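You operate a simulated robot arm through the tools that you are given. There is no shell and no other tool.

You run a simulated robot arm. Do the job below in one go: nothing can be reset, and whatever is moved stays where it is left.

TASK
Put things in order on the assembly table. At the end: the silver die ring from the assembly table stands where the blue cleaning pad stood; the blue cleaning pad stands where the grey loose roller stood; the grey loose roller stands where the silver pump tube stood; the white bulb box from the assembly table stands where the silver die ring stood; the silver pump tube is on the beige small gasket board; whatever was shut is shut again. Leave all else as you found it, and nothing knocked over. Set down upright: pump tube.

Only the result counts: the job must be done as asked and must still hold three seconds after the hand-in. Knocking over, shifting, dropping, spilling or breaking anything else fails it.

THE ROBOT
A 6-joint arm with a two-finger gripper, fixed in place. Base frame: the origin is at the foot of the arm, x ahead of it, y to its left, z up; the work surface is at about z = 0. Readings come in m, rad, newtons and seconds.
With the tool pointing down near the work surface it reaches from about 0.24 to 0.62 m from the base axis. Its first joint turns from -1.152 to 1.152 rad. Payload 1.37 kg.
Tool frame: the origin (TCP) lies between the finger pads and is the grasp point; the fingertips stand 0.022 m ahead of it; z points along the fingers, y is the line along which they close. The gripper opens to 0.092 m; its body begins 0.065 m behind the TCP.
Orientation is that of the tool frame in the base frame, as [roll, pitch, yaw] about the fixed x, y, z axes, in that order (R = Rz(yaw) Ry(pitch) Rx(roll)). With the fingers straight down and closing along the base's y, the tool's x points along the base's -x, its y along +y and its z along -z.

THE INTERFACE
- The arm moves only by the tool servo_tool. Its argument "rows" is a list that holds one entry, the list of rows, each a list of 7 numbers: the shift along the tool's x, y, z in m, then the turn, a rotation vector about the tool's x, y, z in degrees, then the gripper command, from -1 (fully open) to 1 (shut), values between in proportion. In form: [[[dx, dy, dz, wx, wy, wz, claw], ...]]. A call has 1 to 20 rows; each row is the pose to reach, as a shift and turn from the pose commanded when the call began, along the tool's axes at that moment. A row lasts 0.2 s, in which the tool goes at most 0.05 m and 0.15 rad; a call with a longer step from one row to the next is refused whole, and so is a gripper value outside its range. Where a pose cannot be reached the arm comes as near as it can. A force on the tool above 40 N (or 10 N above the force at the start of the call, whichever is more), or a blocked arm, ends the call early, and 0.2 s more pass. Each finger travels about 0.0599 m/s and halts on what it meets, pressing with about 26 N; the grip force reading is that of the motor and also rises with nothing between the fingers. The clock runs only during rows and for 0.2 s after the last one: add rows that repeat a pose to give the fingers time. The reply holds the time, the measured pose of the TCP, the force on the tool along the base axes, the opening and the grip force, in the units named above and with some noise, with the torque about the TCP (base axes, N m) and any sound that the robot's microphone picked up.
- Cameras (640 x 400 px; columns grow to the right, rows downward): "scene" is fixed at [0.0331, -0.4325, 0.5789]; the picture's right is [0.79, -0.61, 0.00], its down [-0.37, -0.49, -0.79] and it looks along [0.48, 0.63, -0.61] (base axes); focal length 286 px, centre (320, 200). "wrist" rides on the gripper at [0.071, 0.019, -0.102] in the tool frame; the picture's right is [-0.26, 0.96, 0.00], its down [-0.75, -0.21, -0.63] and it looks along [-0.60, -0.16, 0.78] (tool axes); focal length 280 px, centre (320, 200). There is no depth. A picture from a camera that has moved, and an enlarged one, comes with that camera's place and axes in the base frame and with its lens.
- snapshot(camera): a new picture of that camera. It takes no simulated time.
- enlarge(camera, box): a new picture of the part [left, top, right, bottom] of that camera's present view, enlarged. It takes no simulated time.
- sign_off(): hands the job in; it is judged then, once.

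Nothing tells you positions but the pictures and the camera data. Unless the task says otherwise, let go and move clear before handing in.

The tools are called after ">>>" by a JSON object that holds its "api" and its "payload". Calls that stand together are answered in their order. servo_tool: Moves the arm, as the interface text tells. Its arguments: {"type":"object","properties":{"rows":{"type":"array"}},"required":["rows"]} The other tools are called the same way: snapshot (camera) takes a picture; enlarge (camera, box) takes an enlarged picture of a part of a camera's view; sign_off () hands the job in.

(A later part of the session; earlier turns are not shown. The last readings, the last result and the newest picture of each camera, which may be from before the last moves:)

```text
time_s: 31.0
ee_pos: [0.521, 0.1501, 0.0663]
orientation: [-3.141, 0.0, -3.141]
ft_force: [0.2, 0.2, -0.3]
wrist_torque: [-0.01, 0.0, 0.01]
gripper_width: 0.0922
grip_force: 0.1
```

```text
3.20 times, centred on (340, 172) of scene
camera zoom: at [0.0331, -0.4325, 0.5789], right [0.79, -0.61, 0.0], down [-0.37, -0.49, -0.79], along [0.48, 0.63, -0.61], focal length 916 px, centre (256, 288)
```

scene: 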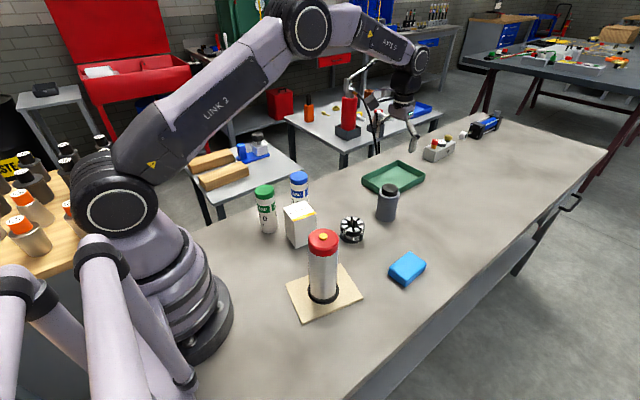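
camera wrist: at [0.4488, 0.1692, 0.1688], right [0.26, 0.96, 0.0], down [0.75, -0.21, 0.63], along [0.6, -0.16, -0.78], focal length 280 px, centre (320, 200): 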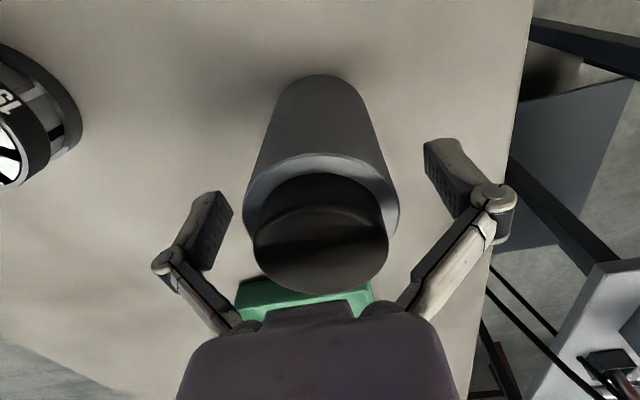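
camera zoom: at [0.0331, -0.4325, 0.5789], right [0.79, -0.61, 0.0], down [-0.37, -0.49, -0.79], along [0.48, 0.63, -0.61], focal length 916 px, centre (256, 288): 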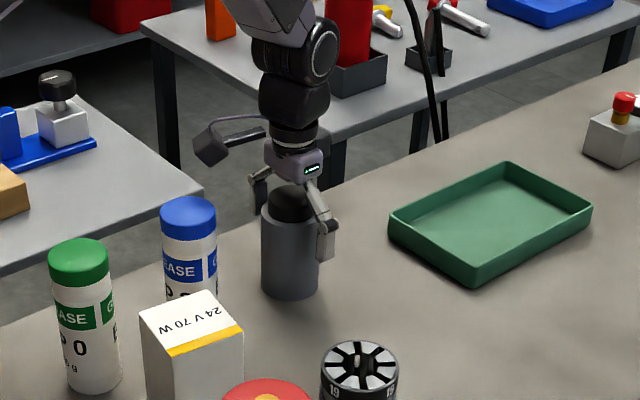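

The roller stands in place. I'll rise and move over to the blue pad.

>>> {"api": "servo_tool", "payload": {"rows": [[[0, 0, -0.03, 0, 0, 0, -1], [0, 0, -0.065, 0, 0, 0, -1], [0, 0, -0.1, 0, 0, 0, -1], [0, 0, -0.134, 0, 0, 0, -1], [0.005, -0.035, -0.134, 0, 0, 0, -1], [0.01, -0.07, -0.134, 0, 0, 0, -1], [0.015, -0.105, -0.134, 0, 0, 0, -1], [0.02, -0.14, -0.134, 0, 0, 0, -1], [0.025, -0.175, -0.134, 0, 0, 0, -1], [0.03, -0.21, -0.134, 0, 0, 0, -1], [0.034, -0.245, -0.134, 0, 0, 0, -1], [0.038, -0.28, -0.134, 0, 0, 0, -1], [0.042, -0.315, -0.134, 0, 0, 0, -1], [0.0443, -0.3495, -0.134, 0, 0, 0, -1], [0.0443, -0.3495, -0.134, 0, 0, 0, -1]]]}}

>>> {"api": "snapshot", "payload": {"camera": "wrist"}}

>>> {"api": "enlarge", "payload": {"camera": "wrist", "box": [200, 0, 440, 150]}}

>>> {"api": "snapshot", "payload": {"camera": "scene"}}

```text
time_s: 34.2
ee_pos: [0.4761, -0.1992, 0.1983]
orientation: [3.141, -0.001, -3.142]
ft_force: [-0.1, 0.0, 0.6]
wrist_torque: [0.01, -0.01, 0.03]
gripper_width: 0.0922
grip_force: 0.2
```

```text
taken
camera wrist: at [0.404, -0.1801, 0.3013], right [0.26, 0.96, 0.0], down [0.75, -0.2, 0.62], along [0.6, -0.16, -0.78], focal length 280 px, centre (320, 200)
```

wrist: 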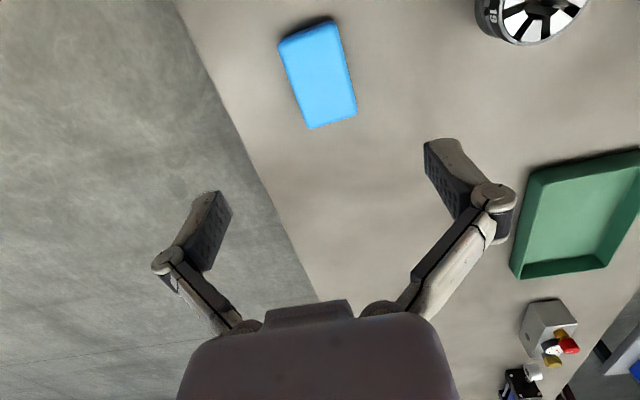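

```text
2.67 times, centred on (320, 75) of wrist
camera zoom: at [0.404, -0.1801, 0.3013], right [0.26, 0.96, 0.0], down [0.75, -0.2, 0.62], along [0.6, -0.16, -0.78], focal length 748 px, centre (320, 533)
```

zoom: 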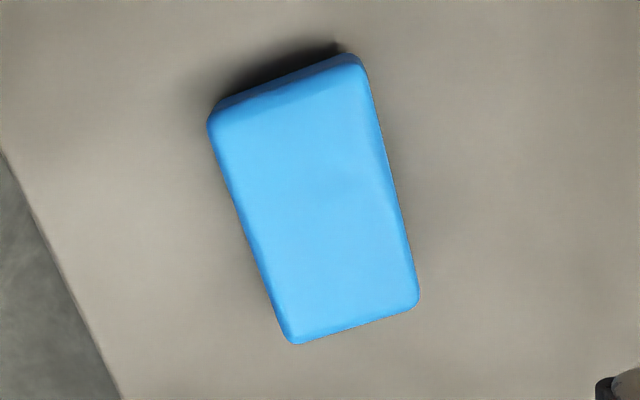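

```text
taken
```

scene: 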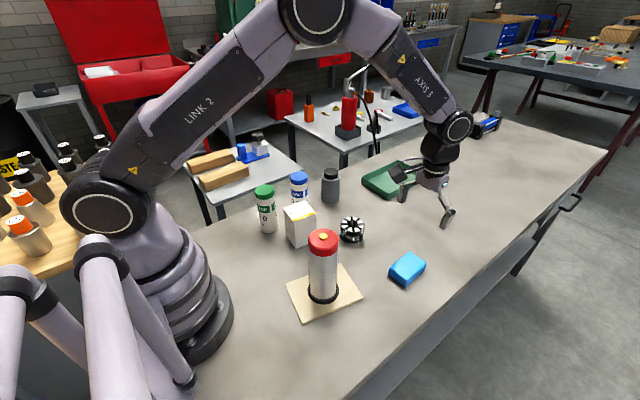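

The pad's centre is at about (0.479, -0.200), size 0.082 × 0.05, long side along x. I'll descend so the fingertips pass just above the table, then close across its width.

>>> {"api": "servo_tool", "payload": {"rows": [[[-0.002, -0.001, 0.03, 0, 0, 0, -1], [-0.003, -0.001, 0.065, 0, 0, 0, -1], [-0.003, -0.001, 0.1, 0, 0, 0, -1], [-0.003, -0.001, 0.13, 0, 0, 0, -1], [-0.003, -0.001, 0.155, 0, 0, 0, -1], [-0.003, -0.001, 0.168, 0, 0, 0, -1], [-0.003, -0.001, 0.172, 0, 0, 0, -1], [-0.003, -0.001, 0.172, 0, 0, 0, -1]]]}}

>>> {"api": "snapshot", "payload": {"camera": "wrist"}}

>>> {"api": "enlarge", "payload": {"camera": "scene", "box": [350, 220, 470, 300]}}

```text
time_s: 36.0
ee_pos: [0.4792, -0.2016, 0.0285]
orientation: [3.141, 0.0, 3.14]
ft_force: [-0.2, -0.2, 1.0]
wrist_torque: [0.0, -0.02, 0.02]
gripper_width: 0.0921
grip_force: 0.1
```

```text
taken
camera wrist: at [0.4078, -0.1817, 0.1305], right [0.26, 0.96, 0.0], down [0.75, -0.2, 0.63], along [0.6, -0.16, -0.78], focal length 280 px, centre (320, 200)
```

wrist: 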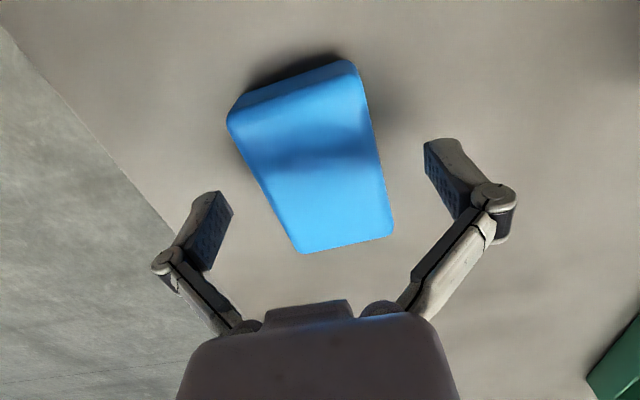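

```text
5.00 times, centred on (410, 260) of scene
camera zoom: at [0.0331, -0.4325, 0.5789], right [0.79, -0.61, 0.0], down [-0.37, -0.49, -0.79], along [0.48, 0.63, -0.61], focal length 1431 px, centre (-130, -100)
```

zoom: 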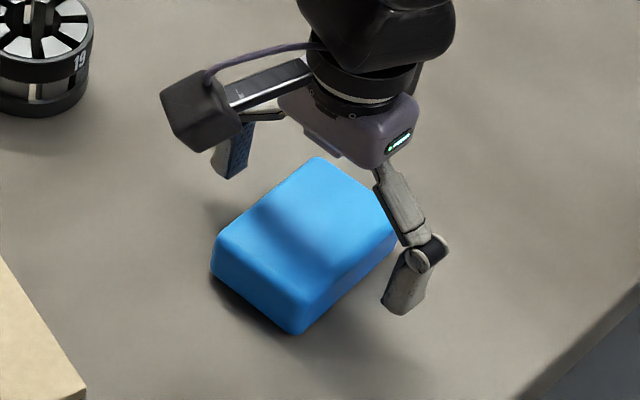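

The hand is clear with the fingers on both sides of the pad. I'll close now.

>>> {"api": "servo_tool", "payload": {"rows": [[[0, 0, 0, 0, 0, 0, 0], [0, 0, 0, 0, 0, 0, 0.3], [0, 0, 0, 0, 0, 0, 1], [0, 0, 0, 0, 0, 0, 1], [0, 0, 0, 0, 0, 0, 1]]]}}

>>> {"api": "snapshot", "payload": {"camera": "wrist"}}

>>> {"api": "enlarge", "payload": {"camera": "scene", "box": [350, 220, 470, 300]}}

```text
time_s: 37.2
ee_pos: [0.4791, -0.2005, 0.0271]
orientation: [-3.141, -0.001, 3.141]
ft_force: [-1.3, 0.4, 5.4]
wrist_torque: [0.14, -0.03, 0.13]
gripper_width: 0.0548
grip_force: 25.7
```

```text
taken
camera wrist: at [0.4079, -0.1816, 0.1309], right [0.26, 0.96, 0.0], down [0.75, -0.2, 0.63], along [0.6, -0.16, -0.78], focal length 280 px, centre (320, 200)
```

wrist: 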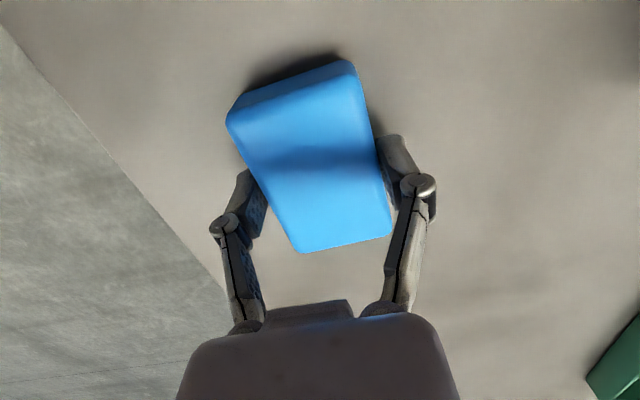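

```text
5.00 times, centred on (410, 260) of scene
camera zoom: at [0.0331, -0.4324, 0.5789], right [0.79, -0.61, 0.0], down [-0.37, -0.49, -0.79], along [0.48, 0.63, -0.61], focal length 1431 px, centre (-130, -100)
```

zoom: 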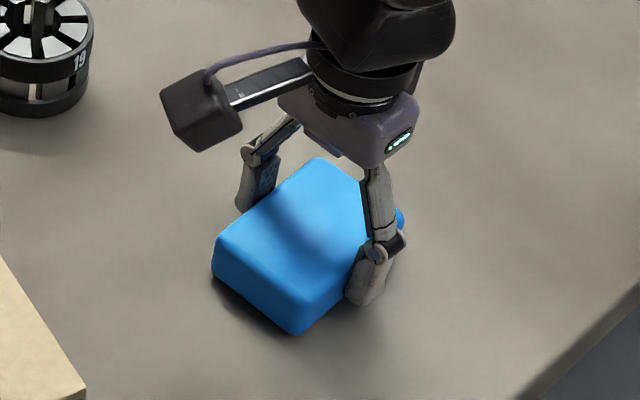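

The pad is gripped at 0.055 m. I'll lift it and check.

>>> {"api": "servo_tool", "payload": {"rows": [[[0, 0, -0.01, 0, 0, 0, 1], [0, 0, -0.03, 0, 0, 0, 1], [0, 0, -0.06, 0, 0, 0, 1], [0, 0, -0.08, 0, 0, 0, 1], [0, 0, -0.08, 0, 0, 0, 1]]]}}

>>> {"api": "snapshot", "payload": {"camera": "wrist"}}

>>> {"api": "enlarge", "payload": {"camera": "scene", "box": [350, 200, 470, 300]}}

```text
time_s: 38.4
ee_pos: [0.479, -0.2012, 0.1077]
orientation: [3.142, 0.0, -3.14]
ft_force: [-0.5, 0.1, 0.4]
wrist_torque: [-0.01, -0.01, 0.01]
gripper_width: 0.0544
grip_force: 26.5
```

```text
taken
camera wrist: at [0.4074, -0.1818, 0.2101], right [0.26, 0.96, 0.0], down [0.75, -0.21, 0.62], along [0.6, -0.16, -0.78], focal length 280 px, centre (320, 200)
```

wrist: 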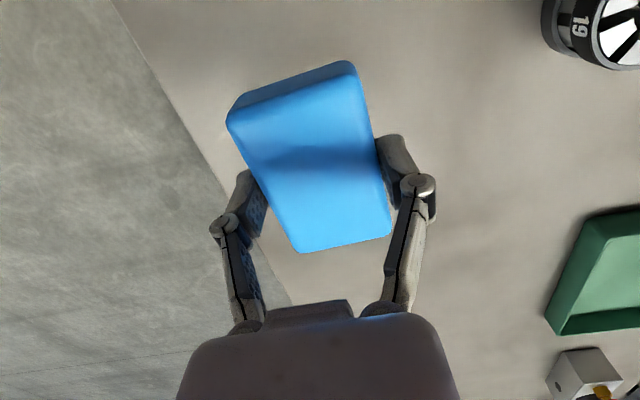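

```text
4.00 times, centred on (410, 250) of scene
camera zoom: at [0.0331, -0.4325, 0.5789], right [0.79, -0.61, 0.0], down [-0.37, -0.49, -0.79], along [0.48, 0.63, -0.61], focal length 1145 px, centre (-40, 0)
```

zoom: 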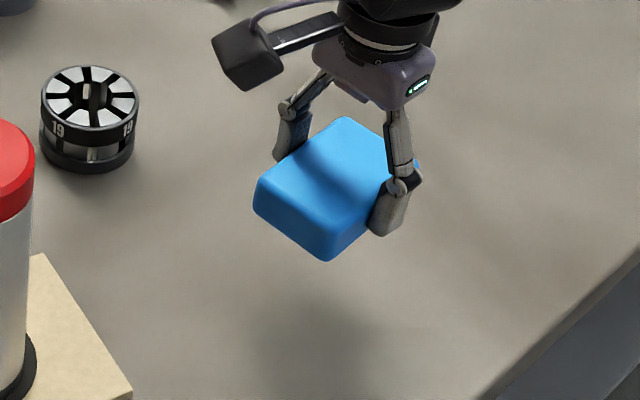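

The pad is held level. I'll carry it to the roller's former spot (0.600, -0.0205) and lower it.

>>> {"api": "servo_tool", "payload": {"rows": [[[-0.0173, 0.0256, 0, 0, 0, 0, 1], [-0.0346, 0.0513, 0, 0, 0, 0, 1], [-0.0519, 0.0769, 0, 0, 0, 0, 1], [-0.0691, 0.1026, 0, 0, 0, 0, 1], [-0.0864, 0.1282, 0, 0, 0, 0, 1], [-0.1037, 0.1539, 0, 0, 0, 0, 1], [-0.121, 0.1795, 0, 0, 0, 0, 1], [-0.121, 0.1795, 0, 0, 0, 0, 1], [-0.121, 0.1795, 0.03, 0, 0, 0, 1], [-0.121, 0.1795, 0.055, 0, 0, 0, 1], [-0.121, 0.1795, 0.07, 0, 0, 0, 1], [-0.121, 0.1795, 0.075, 0, 0, 0, 1], [-0.121, 0.1795, 0.077, 0, 0, 0, 1], [-0.121, 0.1795, 0.077, 0, 0, 0, 1]]]}}

>>> {"api": "snapshot", "payload": {"camera": "wrist"}}

>>> {"api": "enlarge", "payload": {"camera": "scene", "box": [340, 140, 450, 240]}}

```text
time_s: 41.4
ee_pos: [0.5999, -0.0208, 0.0311]
orientation: [-3.141, 0.001, 3.14]
ft_force: [0.4, 0.3, -0.4]
wrist_torque: [0.01, -0.02, -0.03]
gripper_width: 0.0547
grip_force: 25.8
```

```text
taken
camera wrist: at [0.5284, -0.0017, 0.1328], right [0.26, 0.96, 0.0], down [0.75, -0.2, 0.63], along [0.6, -0.16, -0.78], focal length 280 px, centre (320, 200)
```

wrist: 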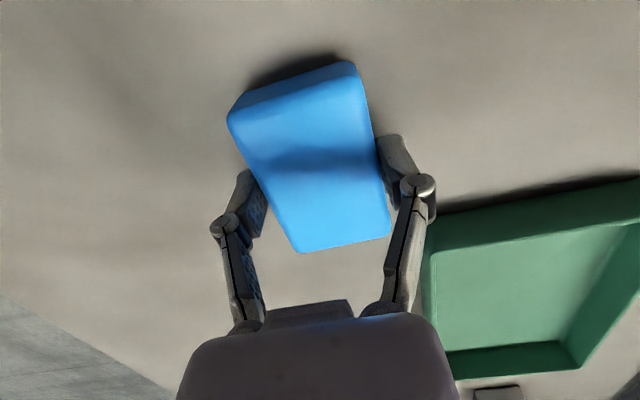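

```text
4.00 times, centred on (395, 190) of scene
camera zoom: at [0.0331, -0.4325, 0.5789], right [0.79, -0.61, 0.0], down [-0.37, -0.49, -0.79], along [0.48, 0.63, -0.61], focal length 1145 px, centre (20, 240)
```

zoom: 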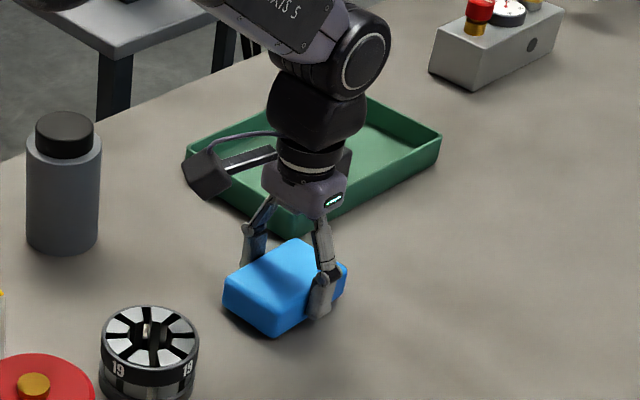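

About 3 mm to go. I'll lower, then open the fingers.

>>> {"api": "servo_tool", "payload": {"rows": [[[0, 0, 0.001, 0, 0, 0, 1], [0, 0, 0.002, 0, 0, 0, 1], [0, 0, 0.003, 0, 0, 0, 1], [0, 0, 0.003, 0, 0, 0, 1]]]}}

```text
time_s: 42.4
ee_pos: [0.6008, -0.0216, 0.0277]
orientation: [3.142, 0.001, -3.141]
ft_force: [-9.5, -1.6, 15.3]
wrist_torque: [-0.03, 0.2, 0.1]
gripper_width: 0.0542
grip_force: 26.4
```

Contact. I'll ease up half a millimetre and open.

>>> {"api": "servo_tool", "payload": {"rows": [[[0, 0, -0.0007, 0, 0, 0, 1], [0, 0, -0.0007, 0, 0, 0, 0.4], [0, 0, -0.0007, 0, 0, 0, -0.3], [0, 0, -0.0007, 0, 0, 0, -1], [0, 0, -0.0007, 0, 0, 0, -1], [0, 0, -0.0007, 0, 0, 0, -1]]]}}

>>> {"api": "snapshot", "payload": {"camera": "wrist"}}

>>> {"api": "enlarge", "payload": {"camera": "scene", "box": [340, 140, 450, 240]}}

```text
time_s: 43.8
ee_pos: [0.5999, -0.0206, 0.0274]
orientation: [-3.14, -0.001, -3.141]
ft_force: [0.0, -0.8, 0.6]
wrist_torque: [0.02, -0.05, 0.03]
gripper_width: 0.0921
grip_force: 0.1
```

```text
taken
camera wrist: at [0.5284, -0.0022, 0.131], right [0.26, 0.96, 0.0], down [0.75, -0.2, 0.63], along [0.6, -0.16, -0.78], focal length 280 px, centre (320, 200)
```

wrist: 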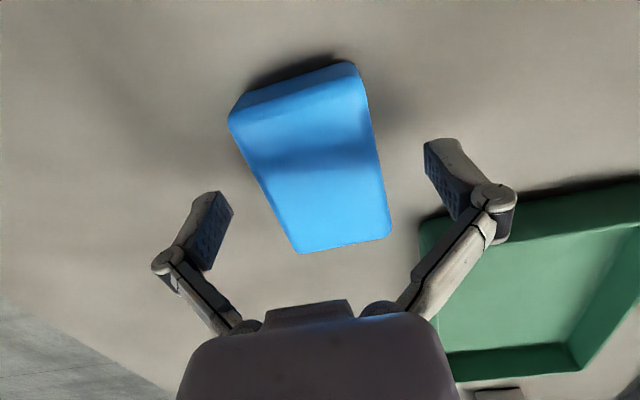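

```text
4.00 times, centred on (395, 190) of scene
camera zoom: at [0.0331, -0.4325, 0.5789], right [0.79, -0.61, 0.0], down [-0.37, -0.49, -0.79], along [0.48, 0.63, -0.61], focal length 1145 px, centre (20, 240)
```

zoom: 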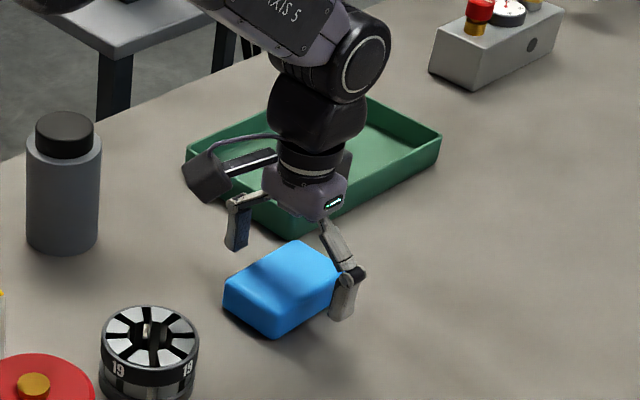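

The pad is in place. I'll rise and move over the die ring to measure it.

>>> {"api": "servo_tool", "payload": {"rows": [[[0, 0, -0.03, 0, 0, 0, -1], [0, 0, -0.07, 0, 0, 0, -1], [0, 0, -0.11, 0, 0, 0, -1], [0, 0, -0.15, 0, 0, 0, -1], [0.035, 0, -0.17, 0, 0, 0, -1], [0.07, 0, -0.17, 0, 0, 0, -1], [0.105, 0, -0.17, 0, 0, 0, -1], [0.141, 0, -0.17, 0, 0, 0, -1], [0.141, 0, -0.17, 0, 0, 0, -1]]]}}

>>> {"api": "snapshot", "payload": {"camera": "wrist"}}

>>> {"api": "enlarge", "payload": {"camera": "wrist", "box": [240, 0, 432, 120]}}

>>> {"api": "enlarge", "payload": {"camera": "scene", "box": [310, 200, 390, 260]}}

```text
time_s: 45.8
ee_pos: [0.4578, -0.0217, 0.1977]
orientation: [-3.141, 0.0, -3.141]
ft_force: [0.1, -0.9, -0.1]
wrist_torque: [0.01, 0.04, -0.02]
gripper_width: 0.0921
grip_force: 0.0
```

```text
taken
camera wrist: at [0.3864, -0.0024, 0.2998], right [0.26, 0.96, 0.0], down [0.75, -0.2, 0.63], along [0.6, -0.16, -0.78], focal length 280 px, centre (320, 200)
```

wrist: 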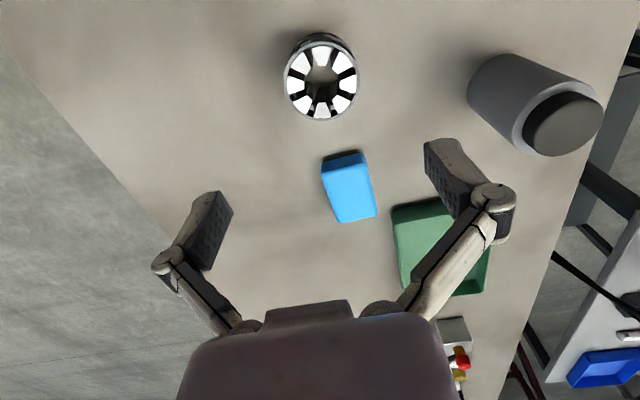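

```text
3.33 times, centred on (336, 60) of wrist
camera zoom: at [0.3864, -0.0024, 0.2998], right [0.26, 0.96, 0.0], down [0.75, -0.2, 0.63], along [0.6, -0.16, -0.78], focal length 935 px, centre (267, 667)
```

zoom: 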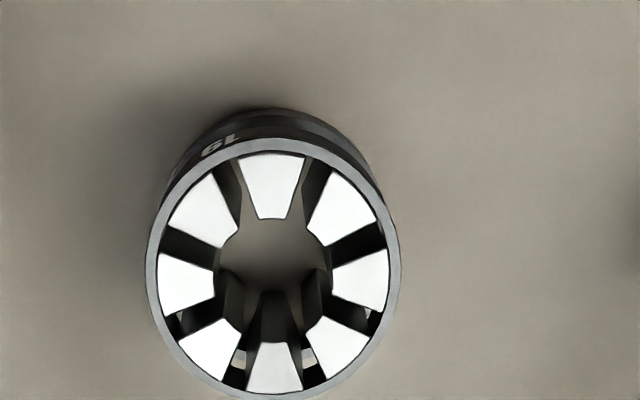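

```text
6.67 times, centred on (350, 230) of scene
camera zoom: at [0.0331, -0.4325, 0.5789], right [0.79, -0.61, 0.0], down [-0.37, -0.49, -0.79], along [0.48, 0.63, -0.61], focal length 1908 px, centre (120, 0)
```

zoom: 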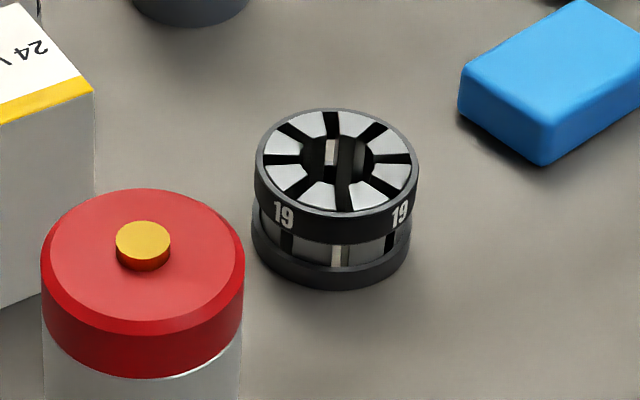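

The die ring is at about (0.457, -0.021), 0.067 m wide and 0.045 m high. I'll descend to z≈0.030 and grip it.

>>> {"api": "servo_tool", "payload": {"rows": [[[0.0015, 0, 0.035, 0, 0, 0, -1], [0.0015, 0, 0.07, 0, 0, 0, -1], [0.0015, 0, 0.105, 0, 0, 0, -1], [0.0015, 0, 0.135, 0, 0, 0, -1], [0.0015, 0, 0.155, 0, 0, 0, -1], [0.0015, 0, 0.166, 0, 0, 0, -1], [0.0015, 0, 0.1685, 0, 0, 0, -1], [0.0015, 0, 0.1685, 0, 0, 0, -1]]]}}

>>> {"api": "snapshot", "payload": {"camera": "wrist"}}

>>> {"api": "enlarge", "payload": {"camera": "scene", "box": [300, 170, 400, 260]}}

```text
time_s: 47.6
ee_pos: [0.4571, -0.021, 0.0294]
orientation: [3.141, 0.001, 3.141]
ft_force: [0.6, -0.6, -0.5]
wrist_torque: [0.0, 0.04, 0.01]
gripper_width: 0.0921
grip_force: 0.2
```

```text
taken
camera wrist: at [0.3866, -0.0018, 0.1318], right [0.26, 0.96, 0.0], down [0.75, -0.2, 0.63], along [0.6, -0.16, -0.78], focal length 280 px, centre (320, 200)
```

wrist: 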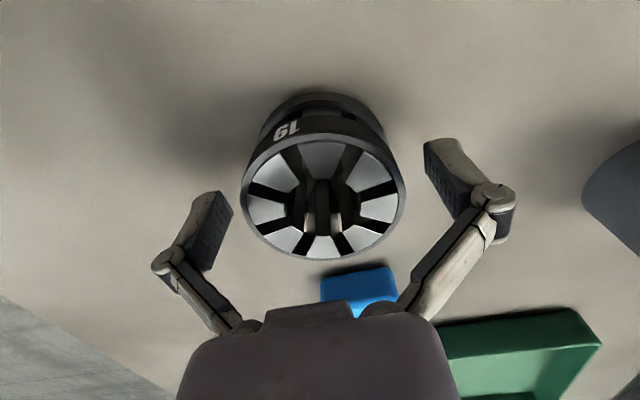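

```text
4.44 times, centred on (350, 215) of scene
camera zoom: at [0.0331, -0.4325, 0.5789], right [0.79, -0.61, 0.0], down [-0.37, -0.49, -0.79], along [0.48, 0.63, -0.61], focal length 1272 px, centre (187, 133)
```

zoom: 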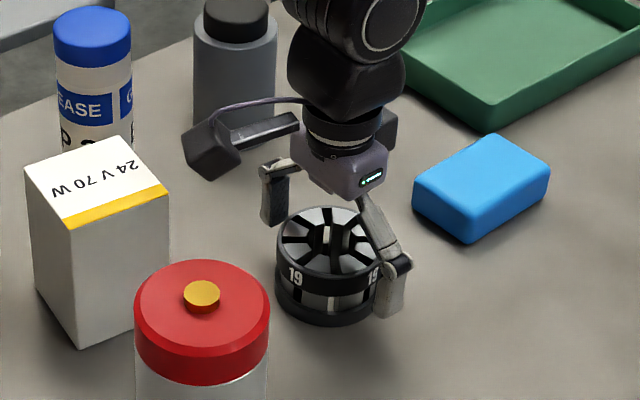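

The ring is centred between the fingers, so I'll close.

>>> {"api": "servo_tool", "payload": {"rows": [[[0, 0.0005, 0, 0, 0, 0, 0], [0, 0.0005, 0, 0, 0, 0, 1], [0, 0.0005, 0, 0, 0, 0, 1], [0, 0.0005, 0, 0, 0, 0, 1]]]}}

>>> {"api": "snapshot", "payload": {"camera": "wrist"}}

```text
time_s: 48.6
ee_pos: [0.4576, -0.0207, 0.0299]
orientation: [-3.141, 0.0, 3.141]
ft_force: [0.4, 2.4, 0.2]
wrist_torque: [0.03, 0.11, -0.06]
gripper_width: 0.0672
grip_force: 25.9
```

```text
taken
camera wrist: at [0.3866, -0.0013, 0.1323], right [0.26, 0.96, 0.0], down [0.75, -0.21, 0.63], along [0.6, -0.16, -0.78], focal length 280 px, centre (320, 200)
```

wrist: 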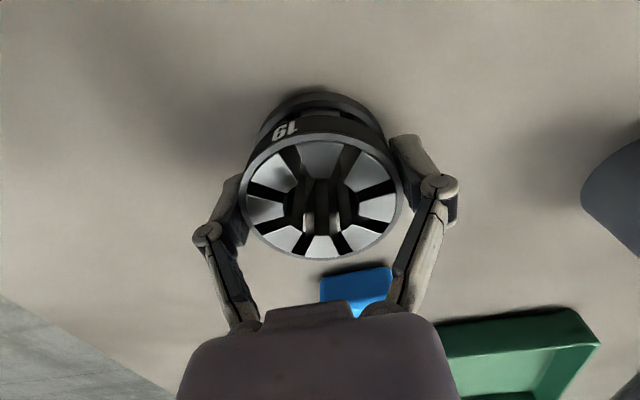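

The ring is gripped at 0.067 m. I'll lift it and carry it to the pad's former place (0.479, -0.200).

>>> {"api": "servo_tool", "payload": {"rows": [[[0, 0, -0.01, 0, 0, 0, 1], [0, 0, -0.03, 0, 0, 0, 1], [0, 0, -0.06, 0, 0, 0, 1], [0, 0, -0.07, 0, 0, 0, 1], [-0.0036, -0.03, -0.07, 0, 0, 0, 1], [-0.0072, -0.06, -0.07, 0, 0, 0, 1], [-0.0108, -0.09, -0.07, 0, 0, 0, 1], [-0.0144, -0.12, -0.07, 0, 0, 0, 1], [-0.018, -0.15, -0.07, 0, 0, 0, 1], [-0.0215, -0.18, -0.07, 0, 0, 0, 1], [-0.0215, -0.18, -0.07, 0, 0, 0, 1], [-0.0215, -0.18, -0.04, 0, 0, 0, 1], [-0.0215, -0.18, -0.015, 0, 0, 0, 1], [-0.0215, -0.18, -0.006, 0, 0, 0, 1], [-0.0215, -0.18, -0.006, 0, 0, 0, 1]]]}}

>>> {"api": "snapshot", "payload": {"camera": "wrist"}}

>>> {"api": "enlarge", "payload": {"camera": "scene", "box": [340, 200, 470, 300]}}

```text
time_s: 51.8
ee_pos: [0.4796, -0.2001, 0.0351]
orientation: [-3.141, 0.001, 3.141]
ft_force: [0.2, -0.5, -7.7]
wrist_torque: [0.01, 0.07, -0.04]
gripper_width: 0.0669
grip_force: 26.0
```

```text
taken
camera wrist: at [0.4079, -0.1813, 0.1376], right [0.26, 0.96, 0.0], down [0.75, -0.2, 0.63], along [0.6, -0.16, -0.78], focal length 280 px, centre (320, 200)
```

wrist: 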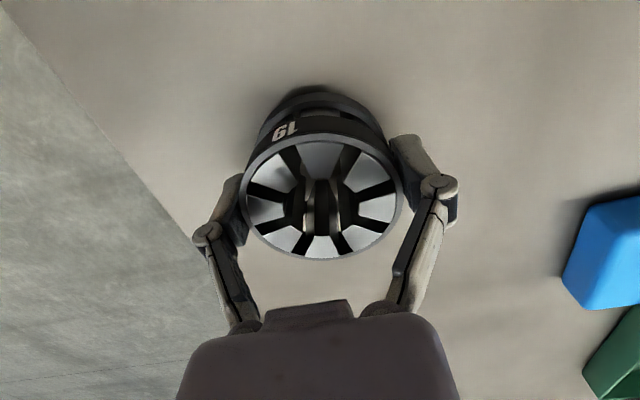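

```text
4.00 times, centred on (405, 250) of scene
camera zoom: at [0.0332, -0.4325, 0.5789], right [0.79, -0.61, 0.0], down [-0.37, -0.49, -0.79], along [0.48, 0.63, -0.61], focal length 1145 px, centre (-20, 0)
```

zoom: 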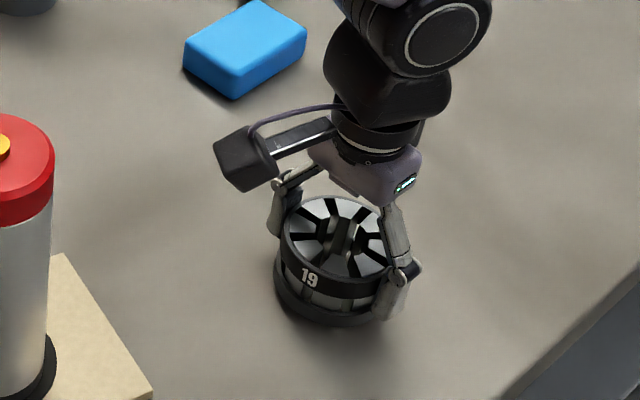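

Held well, weighing about 7.5 N. I'll lower the last few millimetres gently.

>>> {"api": "servo_tool", "payload": {"rows": [[[0, 0, 0.002, 0, 0, 0, 1], [0, 0, 0.004, 0, 0, 0, 1], [0, 0, 0.005, 0, 0, 0, 1], [0, 0, 0.006, 0, 0, 0, 1], [0, 0, 0.006, 0, 0, 0, 1]]]}}

```text
time_s: 53.0
ee_pos: [0.4791, -0.1999, 0.0294]
orientation: [-3.141, 0.0, 3.14]
ft_force: [1.1, 0.1, -6.0]
wrist_torque: [0.02, 0.01, -0.04]
gripper_width: 0.0673
grip_force: 25.6
```

>>> {"api": "servo_tool", "payload": {"rows": [[[0, 0, 0.0005, 0, 0, 0, 1], [0, 0, 0.001, 0, 0, 0, 1], [0, 0, 0.001, 0, 0, 0, 1]]]}}

```text
time_s: 53.8
ee_pos: [0.4788, -0.2011, 0.0298]
orientation: [-3.141, 0.002, -3.14]
ft_force: [-1.5, 6.0, 11.7]
wrist_torque: [0.16, 0.45, -0.16]
gripper_width: 0.0671
grip_force: 26.1
```

The ring is on the table. I'll release it.

>>> {"api": "servo_tool", "payload": {"rows": [[[0, 0, -0.0007, 0, 0, 0, 1], [0, 0, -0.0007, 0, 0, 0, 0.2], [0, 0, -0.0007, 0, 0, 0, -0.5], [0, 0, -0.0007, 0, 0, 0, -1], [0, 0, -0.0007, 0, 0, 0, -1]]]}}

>>> {"api": "snapshot", "payload": {"camera": "wrist"}}

>>> {"api": "enlarge", "payload": {"camera": "scene", "box": [340, 200, 470, 300]}}

```text
time_s: 55.0
ee_pos: [0.478, -0.2009, 0.0302]
orientation: [3.141, -0.001, 3.141]
ft_force: [-0.1, -0.1, 0.0]
wrist_torque: [0.01, 0.0, 0.01]
gripper_width: 0.0922
grip_force: 0.1
```

```text
taken
camera wrist: at [0.4066, -0.1815, 0.1318], right [0.26, 0.96, 0.0], down [0.75, -0.2, 0.63], along [0.6, -0.16, -0.78], focal length 280 px, centre (320, 200)
```

wrist: 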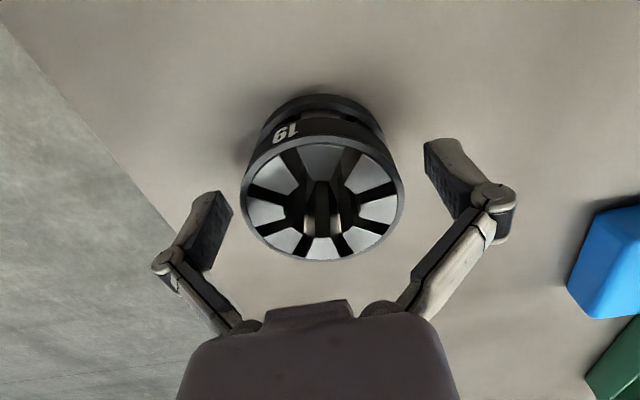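

```text
4.00 times, centred on (405, 250) of scene
camera zoom: at [0.0331, -0.4325, 0.5789], right [0.79, -0.61, 0.0], down [-0.37, -0.49, -0.79], along [0.48, 0.63, -0.61], focal length 1145 px, centre (-20, 0)
```

zoom: 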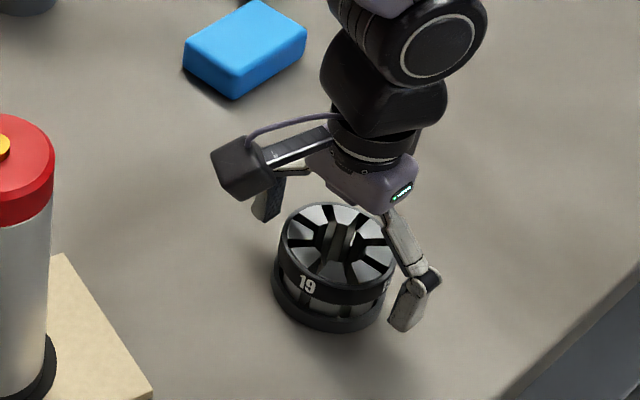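

The die ring is in place. I'll rise high and move over the white box to measure it and its neighbours.

>>> {"api": "servo_tool", "payload": {"rows": [[[0, 0, -0.035, 0, 0, 0, -1], [0, 0, -0.075, 0, 0, 0, -1], [0, 0, -0.115, 0, 0, 0, -1], [0, 0, -0.155, 0, 0, 0, -1], [0, 0, -0.195, 0, 0, 0, -1], [0.01, 0.015, -0.22, 0, 0, 0, -1], [0.03, 0.05, -0.23, 0, 0, 0, -1], [0.05, 0.085, -0.23, 0, 0, 0, -1], [0.07, 0.12, -0.23, 0, 0, 0, -1], [0.09, 0.155, -0.23, 0, 0, 0, -1], [0.11, 0.19, -0.23, 0, 0, 0, -1], [0.13, 0.22, -0.23, 0, 0, 0, -1], [0.144, 0.245, -0.23, 0, 0, 0, -1], [0.144, 0.245, -0.23, 0, 0, 0, -1]]]}}

>>> {"api": "snapshot", "payload": {"camera": "wrist"}}

>>> {"api": "snapshot", "payload": {"camera": "scene"}}

```text
time_s: 58.0
ee_pos: [0.3345, 0.0457, 0.2612]
orientation: [3.141, 0.001, -3.141]
ft_force: [-0.1, 0.0, 0.1]
wrist_torque: [-0.02, 0.0, -0.01]
gripper_width: 0.0919
grip_force: 0.0
```

```text
taken
camera wrist: at [0.2632, 0.0654, 0.3629], right [0.26, 0.96, 0.0], down [0.75, -0.21, 0.62], along [0.6, -0.16, -0.78], focal length 280 px, centre (320, 200)
```

wrist: 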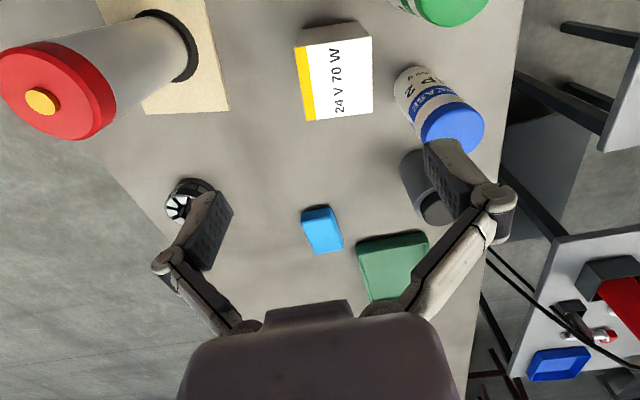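

```text
taken
```

scene: 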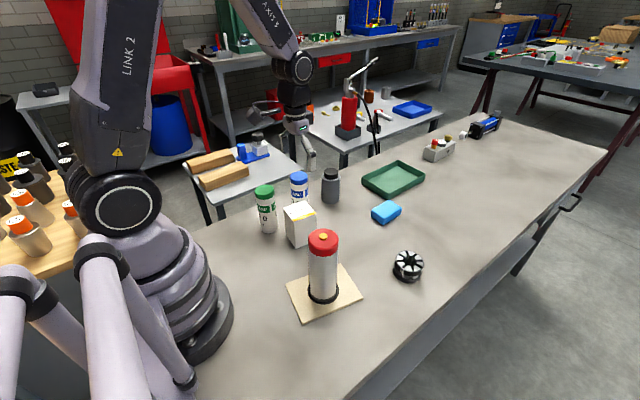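

>>> {"api": "enlarge", "payload": {"camera": "wrist", "box": [260, 0, 500, 150]}}

>>> {"api": "enlarge", "payload": {"camera": "scene", "box": [240, 160, 350, 260]}}

```text
2.67 times, centred on (380, 75) of wrist
camera zoom: at [0.2632, 0.0654, 0.3629], right [0.26, 0.96, 0.0], down [0.75, -0.21, 0.62], along [0.6, -0.16, -0.78], focal length 748 px, centre (160, 533)
```

zoom: 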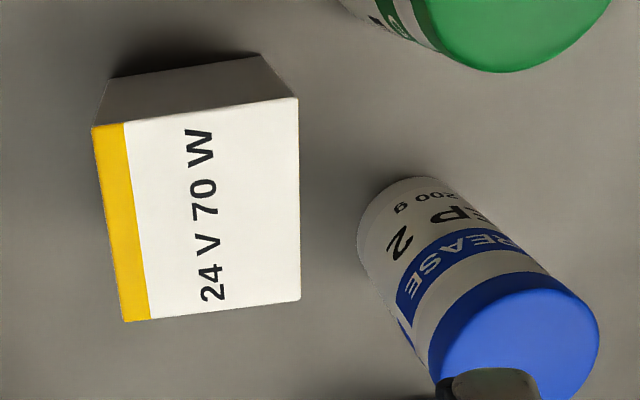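

```text
4.00 times, centred on (295, 210) of scene
camera zoom: at [0.0331, -0.4324, 0.5789], right [0.79, -0.61, 0.0], down [-0.37, -0.49, -0.79], along [0.48, 0.63, -0.61], focal length 1145 px, centre (420, 160)
```

zoom: 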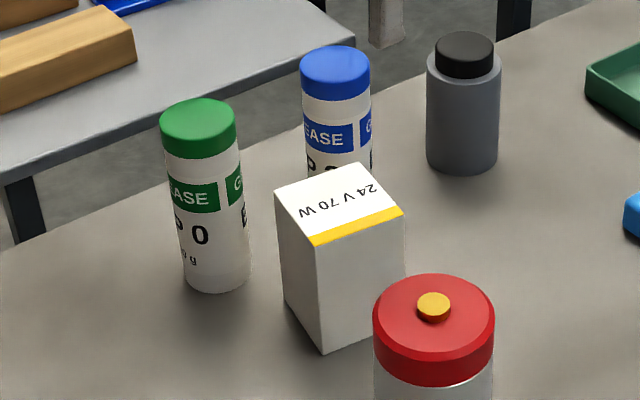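

The box is about 0.065 m square and 0.097 m high, centred near (0.341, 0.060) and turned about -8°. I'll turn the gripper about 82° so the fingers close along x, clear of the two cans, with the camera toward -y.

>>> {"api": "servo_tool", "payload": {"rows": [[[-0.001, 0.003, 0, 0, 0, -7.5, -1], [-0.002, 0.006, 0, 0, 0, -15, -1], [-0.003, 0.009, 0, 0, 0, -22.5, -1], [-0.004, 0.012, 0, 0, 0, -30, -1], [-0.005, 0.0147, 0, 0, 0, -37.5, -1], [-0.0057, 0.0147, 0, 0, 0, -45, -1], [-0.0057, 0.0147, 0, 0, 0, -52.5, -1], [-0.0057, 0.0147, 0, 0, 0, -60, -1], [-0.0057, 0.0147, 0, 0, 0, -67.5, -1], [-0.0057, 0.0147, 0, 0, 0, -75, -1], [-0.0057, 0.0147, 0, 0, 0, -82.2, -1], [-0.0057, 0.0147, 0, 0, 0, -82.2, -1]]]}}

>>> {"api": "snapshot", "payload": {"camera": "wrist"}}

>>> {"api": "snapshot", "payload": {"camera": "scene"}}

```text
time_s: 60.6
ee_pos: [0.3402, 0.0597, 0.2599]
orientation: [-3.141, 0.001, -1.704]
ft_force: [-0.1, -0.5, 0.2]
wrist_torque: [0.0, 0.01, 0.01]
gripper_width: 0.092
grip_force: 0.1
```

```text
taken
camera wrist: at [0.311, -0.0086, 0.3622], right [-0.92, 0.39, 0.0], down [0.3, 0.72, 0.63], along [0.24, 0.58, -0.78], focal length 280 px, centre (320, 200)
```

wrist: 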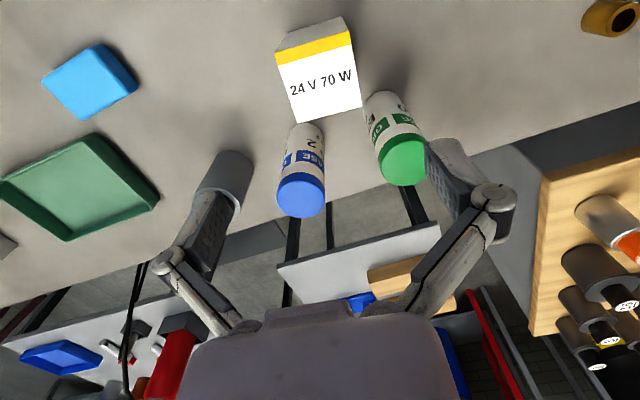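

```text
taken
```

scene: 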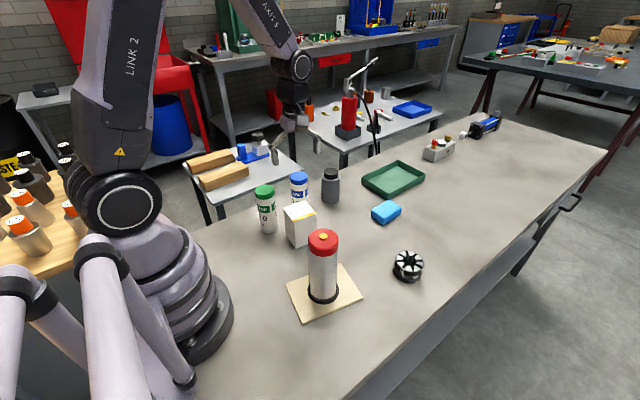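

>>> {"api": "enlarge", "payload": {"camera": "wrist", "box": [224, 0, 448, 140]}}

```text
2.86 times, centred on (336, 70) of wrist
camera zoom: at [0.311, -0.0086, 0.3622], right [-0.92, 0.39, 0.0], down [0.3, 0.72, 0.63], along [0.24, 0.58, -0.78], focal length 801 px, centre (274, 571)
```

zoom: 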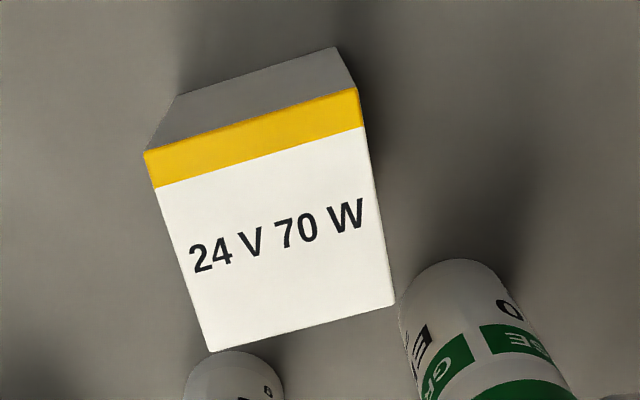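

The box lines up with the fingers, about 1.5 mm off along tool x and square to them. I'll descend in stages.

>>> {"api": "servo_tool", "payload": {"rows": [[[-0.0015, 0, 0.035, 0, 0, 0, -1], [-0.0015, 0, 0.07, 0, 0, 0, -1], [-0.0015, 0, 0.1, 0, 0, 0, -1], [-0.0015, 0, 0.13, 0, 0, 0, -1], [-0.0015, 0, 0.15, 0, 0, 0, -1], [-0.0015, 0, 0.15, 0, 0, 0, -1]]]}}

>>> {"api": "snapshot", "payload": {"camera": "wrist"}}

>>> {"api": "enlarge", "payload": {"camera": "scene", "box": [240, 150, 360, 260]}}

```text
time_s: 62.0
ee_pos: [0.3407, 0.0608, 0.1109]
orientation: [3.141, 0.001, -1.708]
ft_force: [-0.3, 0.2, 0.2]
wrist_torque: [-0.02, 0.01, -0.02]
gripper_width: 0.0919
grip_force: 0.1
```

```text
taken
camera wrist: at [0.3114, -0.0067, 0.2124], right [-0.92, 0.39, 0.0], down [0.3, 0.72, 0.63], along [0.25, 0.58, -0.78], focal length 280 px, centre (320, 200)
```

wrist: 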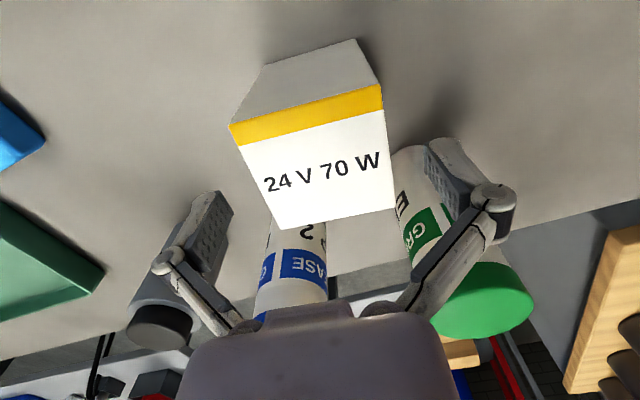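

```text
3.64 times, centred on (300, 205) of scene
camera zoom: at [0.0331, -0.4325, 0.5789], right [0.79, -0.61, 0.0], down [-0.37, -0.49, -0.79], along [0.48, 0.63, -0.61], focal length 1041 px, centre (393, 182)
```

zoom: 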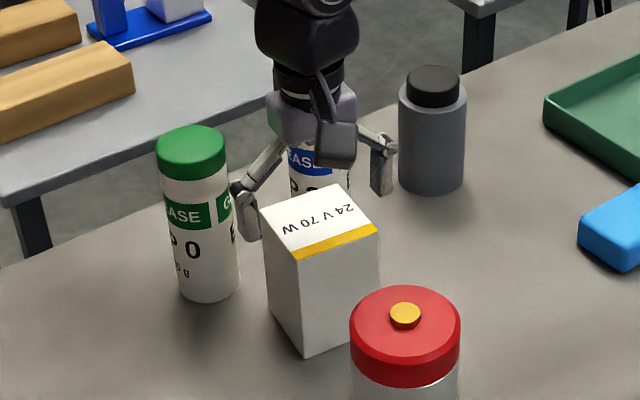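

Clear of both cans. I'll go down the last 3.5 cm and close on the box.

>>> {"api": "servo_tool", "payload": {"rows": [[[0, 0, 0.015, 0, 0, 0, -1], [0, 0, 0.028, 0, 0, 0, -1], [0, 0, 0.035, 0, 0, 0, -1], [0, 0, 0.035, 0, 0, 0, -1]]]}}

>>> {"api": "snapshot", "payload": {"camera": "wrist"}}

>>> {"api": "enlarge", "payload": {"camera": "scene", "box": [240, 150, 360, 260]}}

```text
time_s: 63.0
ee_pos: [0.3408, 0.0611, 0.075]
orientation: [-3.139, -0.001, -1.707]
ft_force: [0.2, -0.3, -0.7]
wrist_torque: [-0.01, -0.02, 0.01]
gripper_width: 0.0919
grip_force: 0.1
```

```text
taken
camera wrist: at [0.3116, -0.0075, 0.1769], right [-0.92, 0.39, 0.0], down [0.31, 0.72, 0.63], along [0.24, 0.58, -0.78], focal length 280 px, centre (320, 200)
```

wrist: 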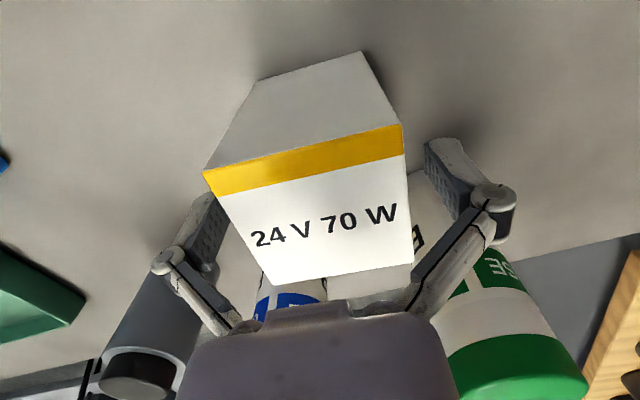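

```text
3.64 times, centred on (300, 205) of scene
camera zoom: at [0.0331, -0.4325, 0.5789], right [0.79, -0.61, 0.0], down [-0.37, -0.49, -0.79], along [0.48, 0.63, -0.61], focal length 1041 px, centre (393, 182)
```

zoom: 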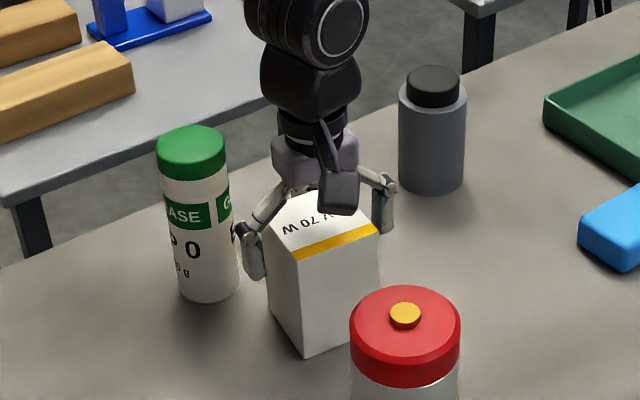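

>>> {"api": "servo_tool", "payload": {"rows": [[[0, 0, 0, 0, 0, 0, 0], [0, 0, 0, 0, 0, 0, 0.5], [0, 0, 0, 0, 0, 0, 1], [0, 0, 0, 0, 0, 0, 1]]]}}

>>> {"api": "snapshot", "payload": {"camera": "wrist"}}

```text
time_s: 64.0
ee_pos: [0.3415, 0.0602, 0.0743]
orientation: [3.141, 0.0, -1.707]
ft_force: [0.1, -0.9, 5.0]
wrist_torque: [-0.01, 0.18, -0.02]
gripper_width: 0.0641
grip_force: 26.5
```

```text
taken
camera wrist: at [0.3116, -0.0074, 0.1773], right [-0.92, 0.39, 0.0], down [0.31, 0.72, 0.63], along [0.24, 0.58, -0.78], focal length 280 px, centre (320, 200)
```

wrist: 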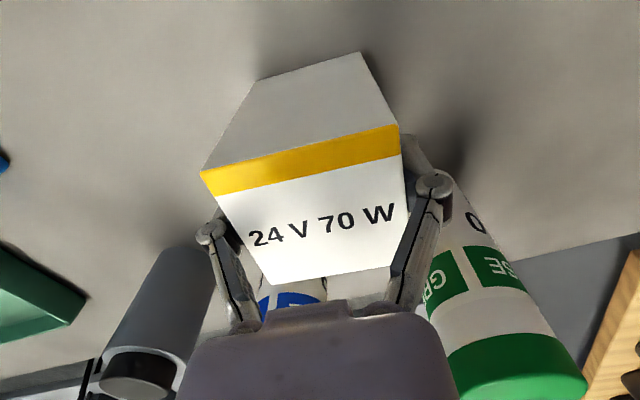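

The box is gripped at 0.064 m. I'll lift it and carry it to the die ring's former spot (0.4575, -0.0205).

>>> {"api": "servo_tool", "payload": {"rows": [[[0, 0, -0.01, 0, 0, 0, 1], [0, 0, -0.03, 0, 0, 0, 1], [0, 0, -0.06, 0, 0, 0, 1], [0, 0, -0.09, 0, 0, 0, 1], [0.0109, -0.0211, -0.09, 0, 0, 0, 1], [0.0217, -0.0422, -0.09, 0, 0, 0, 1], [0.0326, -0.0633, -0.09, 0, 0, 0, 1], [0.0434, -0.0844, -0.09, 0, 0, 0, 1], [0.0543, -0.1055, -0.09, 0, 0, 0, 1], [0.0651, -0.1266, -0.09, 0, 0, 0, 1], [0.0651, -0.1266, -0.09, 0, 0, 0, 1], [0.0651, -0.1266, -0.06, 0, 0, 0, 1], [0.0651, -0.1266, -0.03, 0, 0, 0, 1], [0.0651, -0.1266, -0.01, 0, 0, 0, 1], [0.0651, -0.1266, -0.01, 0, 0, 0, 1]]]}}

>>> {"api": "snapshot", "payload": {"camera": "wrist"}}

>>> {"api": "snapshot", "payload": {"camera": "scene"}}

>>> {"api": "enlarge", "payload": {"camera": "scene", "box": [300, 150, 420, 260]}}

```text
time_s: 67.2
ee_pos: [0.4567, -0.0201, 0.0849]
orientation: [-3.141, -0.001, -1.706]
ft_force: [-1.3, -0.3, -1.2]
wrist_torque: [0.01, 0.01, -0.03]
gripper_width: 0.064
grip_force: 26.1
```

```text
taken
camera wrist: at [0.4278, -0.0888, 0.1872], right [-0.92, 0.39, 0.0], down [0.3, 0.72, 0.63], along [0.24, 0.58, -0.78], focal length 280 px, centre (320, 200)
```

wrist: 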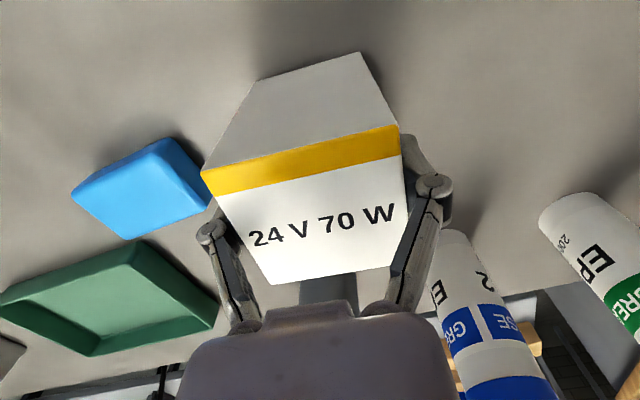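

```text
taken
```

scene: 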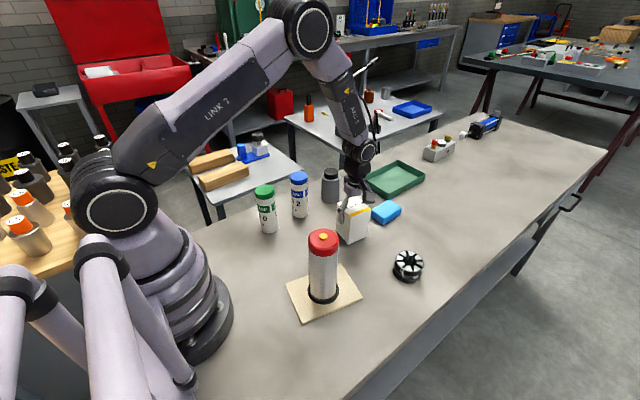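

```text
3.64 times, centred on (360, 205) of scene
camera zoom: at [0.0331, -0.4325, 0.5789], right [0.79, -0.61, 0.0], down [-0.37, -0.49, -0.79], along [0.48, 0.63, -0.61], focal length 1041 px, centre (174, 182)
```

zoom: 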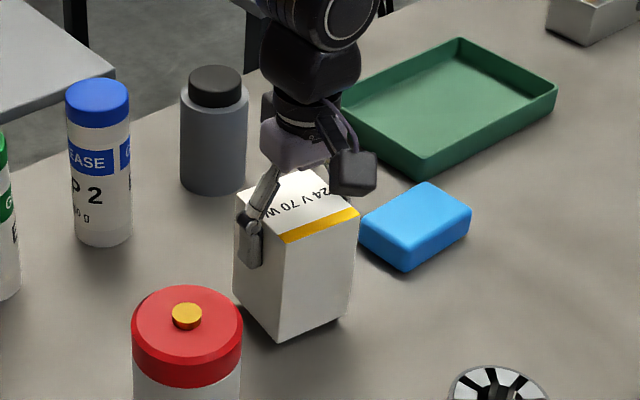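

The box is about 1 cm above the spot. I'll lower it gently.

>>> {"api": "servo_tool", "payload": {"rows": [[[0, 0, 0.004, 0, 0, 0, 1], [0, 0, 0.007, 0, 0, 0, 1], [0, 0, 0.009, 0, 0, 0, 1], [0, 0, 0.01, 0, 0, 0, 1], [0, 0, 0.01, 0, 0, 0, 1]]]}}

```text
time_s: 68.4
ee_pos: [0.4573, -0.0214, 0.0755]
orientation: [3.14, 0.0, -1.707]
ft_force: [-0.8, 0.0, -0.9]
wrist_torque: [-0.03, -0.02, 0.02]
gripper_width: 0.0636
grip_force: 25.8
```

>>> {"api": "servo_tool", "payload": {"rows": [[[0, 0, 0.0005, 0, 0, 0, 1], [0, 0, 0.001, 0, 0, 0, 1], [0, 0, 0.0015, 0, 0, 0, 1], [0, 0, 0.0015, 0, 0, 0, 1]]]}}

```text
time_s: 69.4
ee_pos: [0.4567, -0.0218, 0.073]
orientation: [-3.14, 0.001, -1.708]
ft_force: [-4.0, 2.7, 17.6]
wrist_torque: [0.07, 0.08, 0.01]
gripper_width: 0.0643
grip_force: 26.0
```

The box is on the table. I'll ease up slightly, then open.

>>> {"api": "servo_tool", "payload": {"rows": [[[0, 0, -0.001, 0, 0, 0, 1], [0, 0, -0.001, 0, 0, 0, 0.2], [0, 0, -0.001, 0, 0, 0, -0.4], [0, 0, -0.001, 0, 0, 0, -1], [0, 0, -0.001, 0, 0, 0, -1]]]}}

>>> {"api": "snapshot", "payload": {"camera": "wrist"}}

>>> {"api": "enlarge", "payload": {"camera": "scene", "box": [300, 150, 420, 260]}}

```text
time_s: 70.6
ee_pos: [0.4577, -0.0207, 0.0738]
orientation: [3.141, -0.001, -1.705]
ft_force: [-0.1, -0.6, -0.3]
wrist_torque: [-0.02, 0.01, 0.02]
gripper_width: 0.092
grip_force: 0.1
```

```text
taken
camera wrist: at [0.4276, -0.089, 0.1766], right [-0.92, 0.39, 0.0], down [0.31, 0.72, 0.63], along [0.24, 0.58, -0.78], focal length 280 px, centre (320, 200)
```

wrist: 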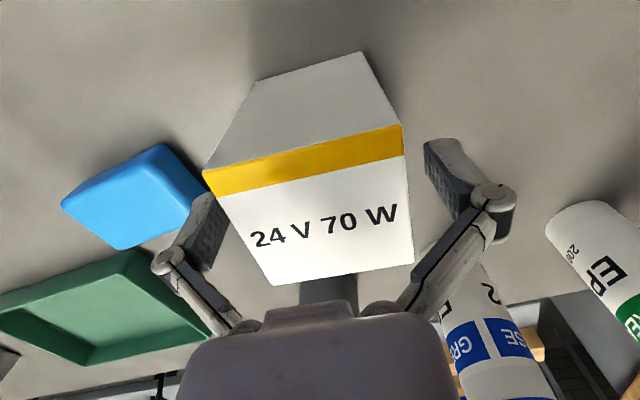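

```text
3.64 times, centred on (360, 205) of scene
camera zoom: at [0.0331, -0.4325, 0.5789], right [0.79, -0.61, 0.0], down [-0.37, -0.49, -0.79], along [0.48, 0.63, -0.61], focal length 1041 px, centre (174, 182)
```

zoom: 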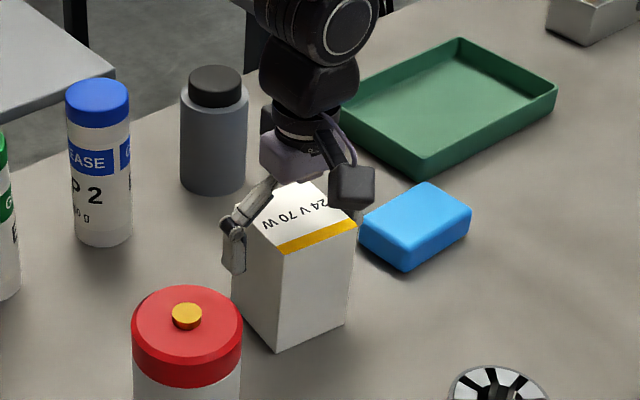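

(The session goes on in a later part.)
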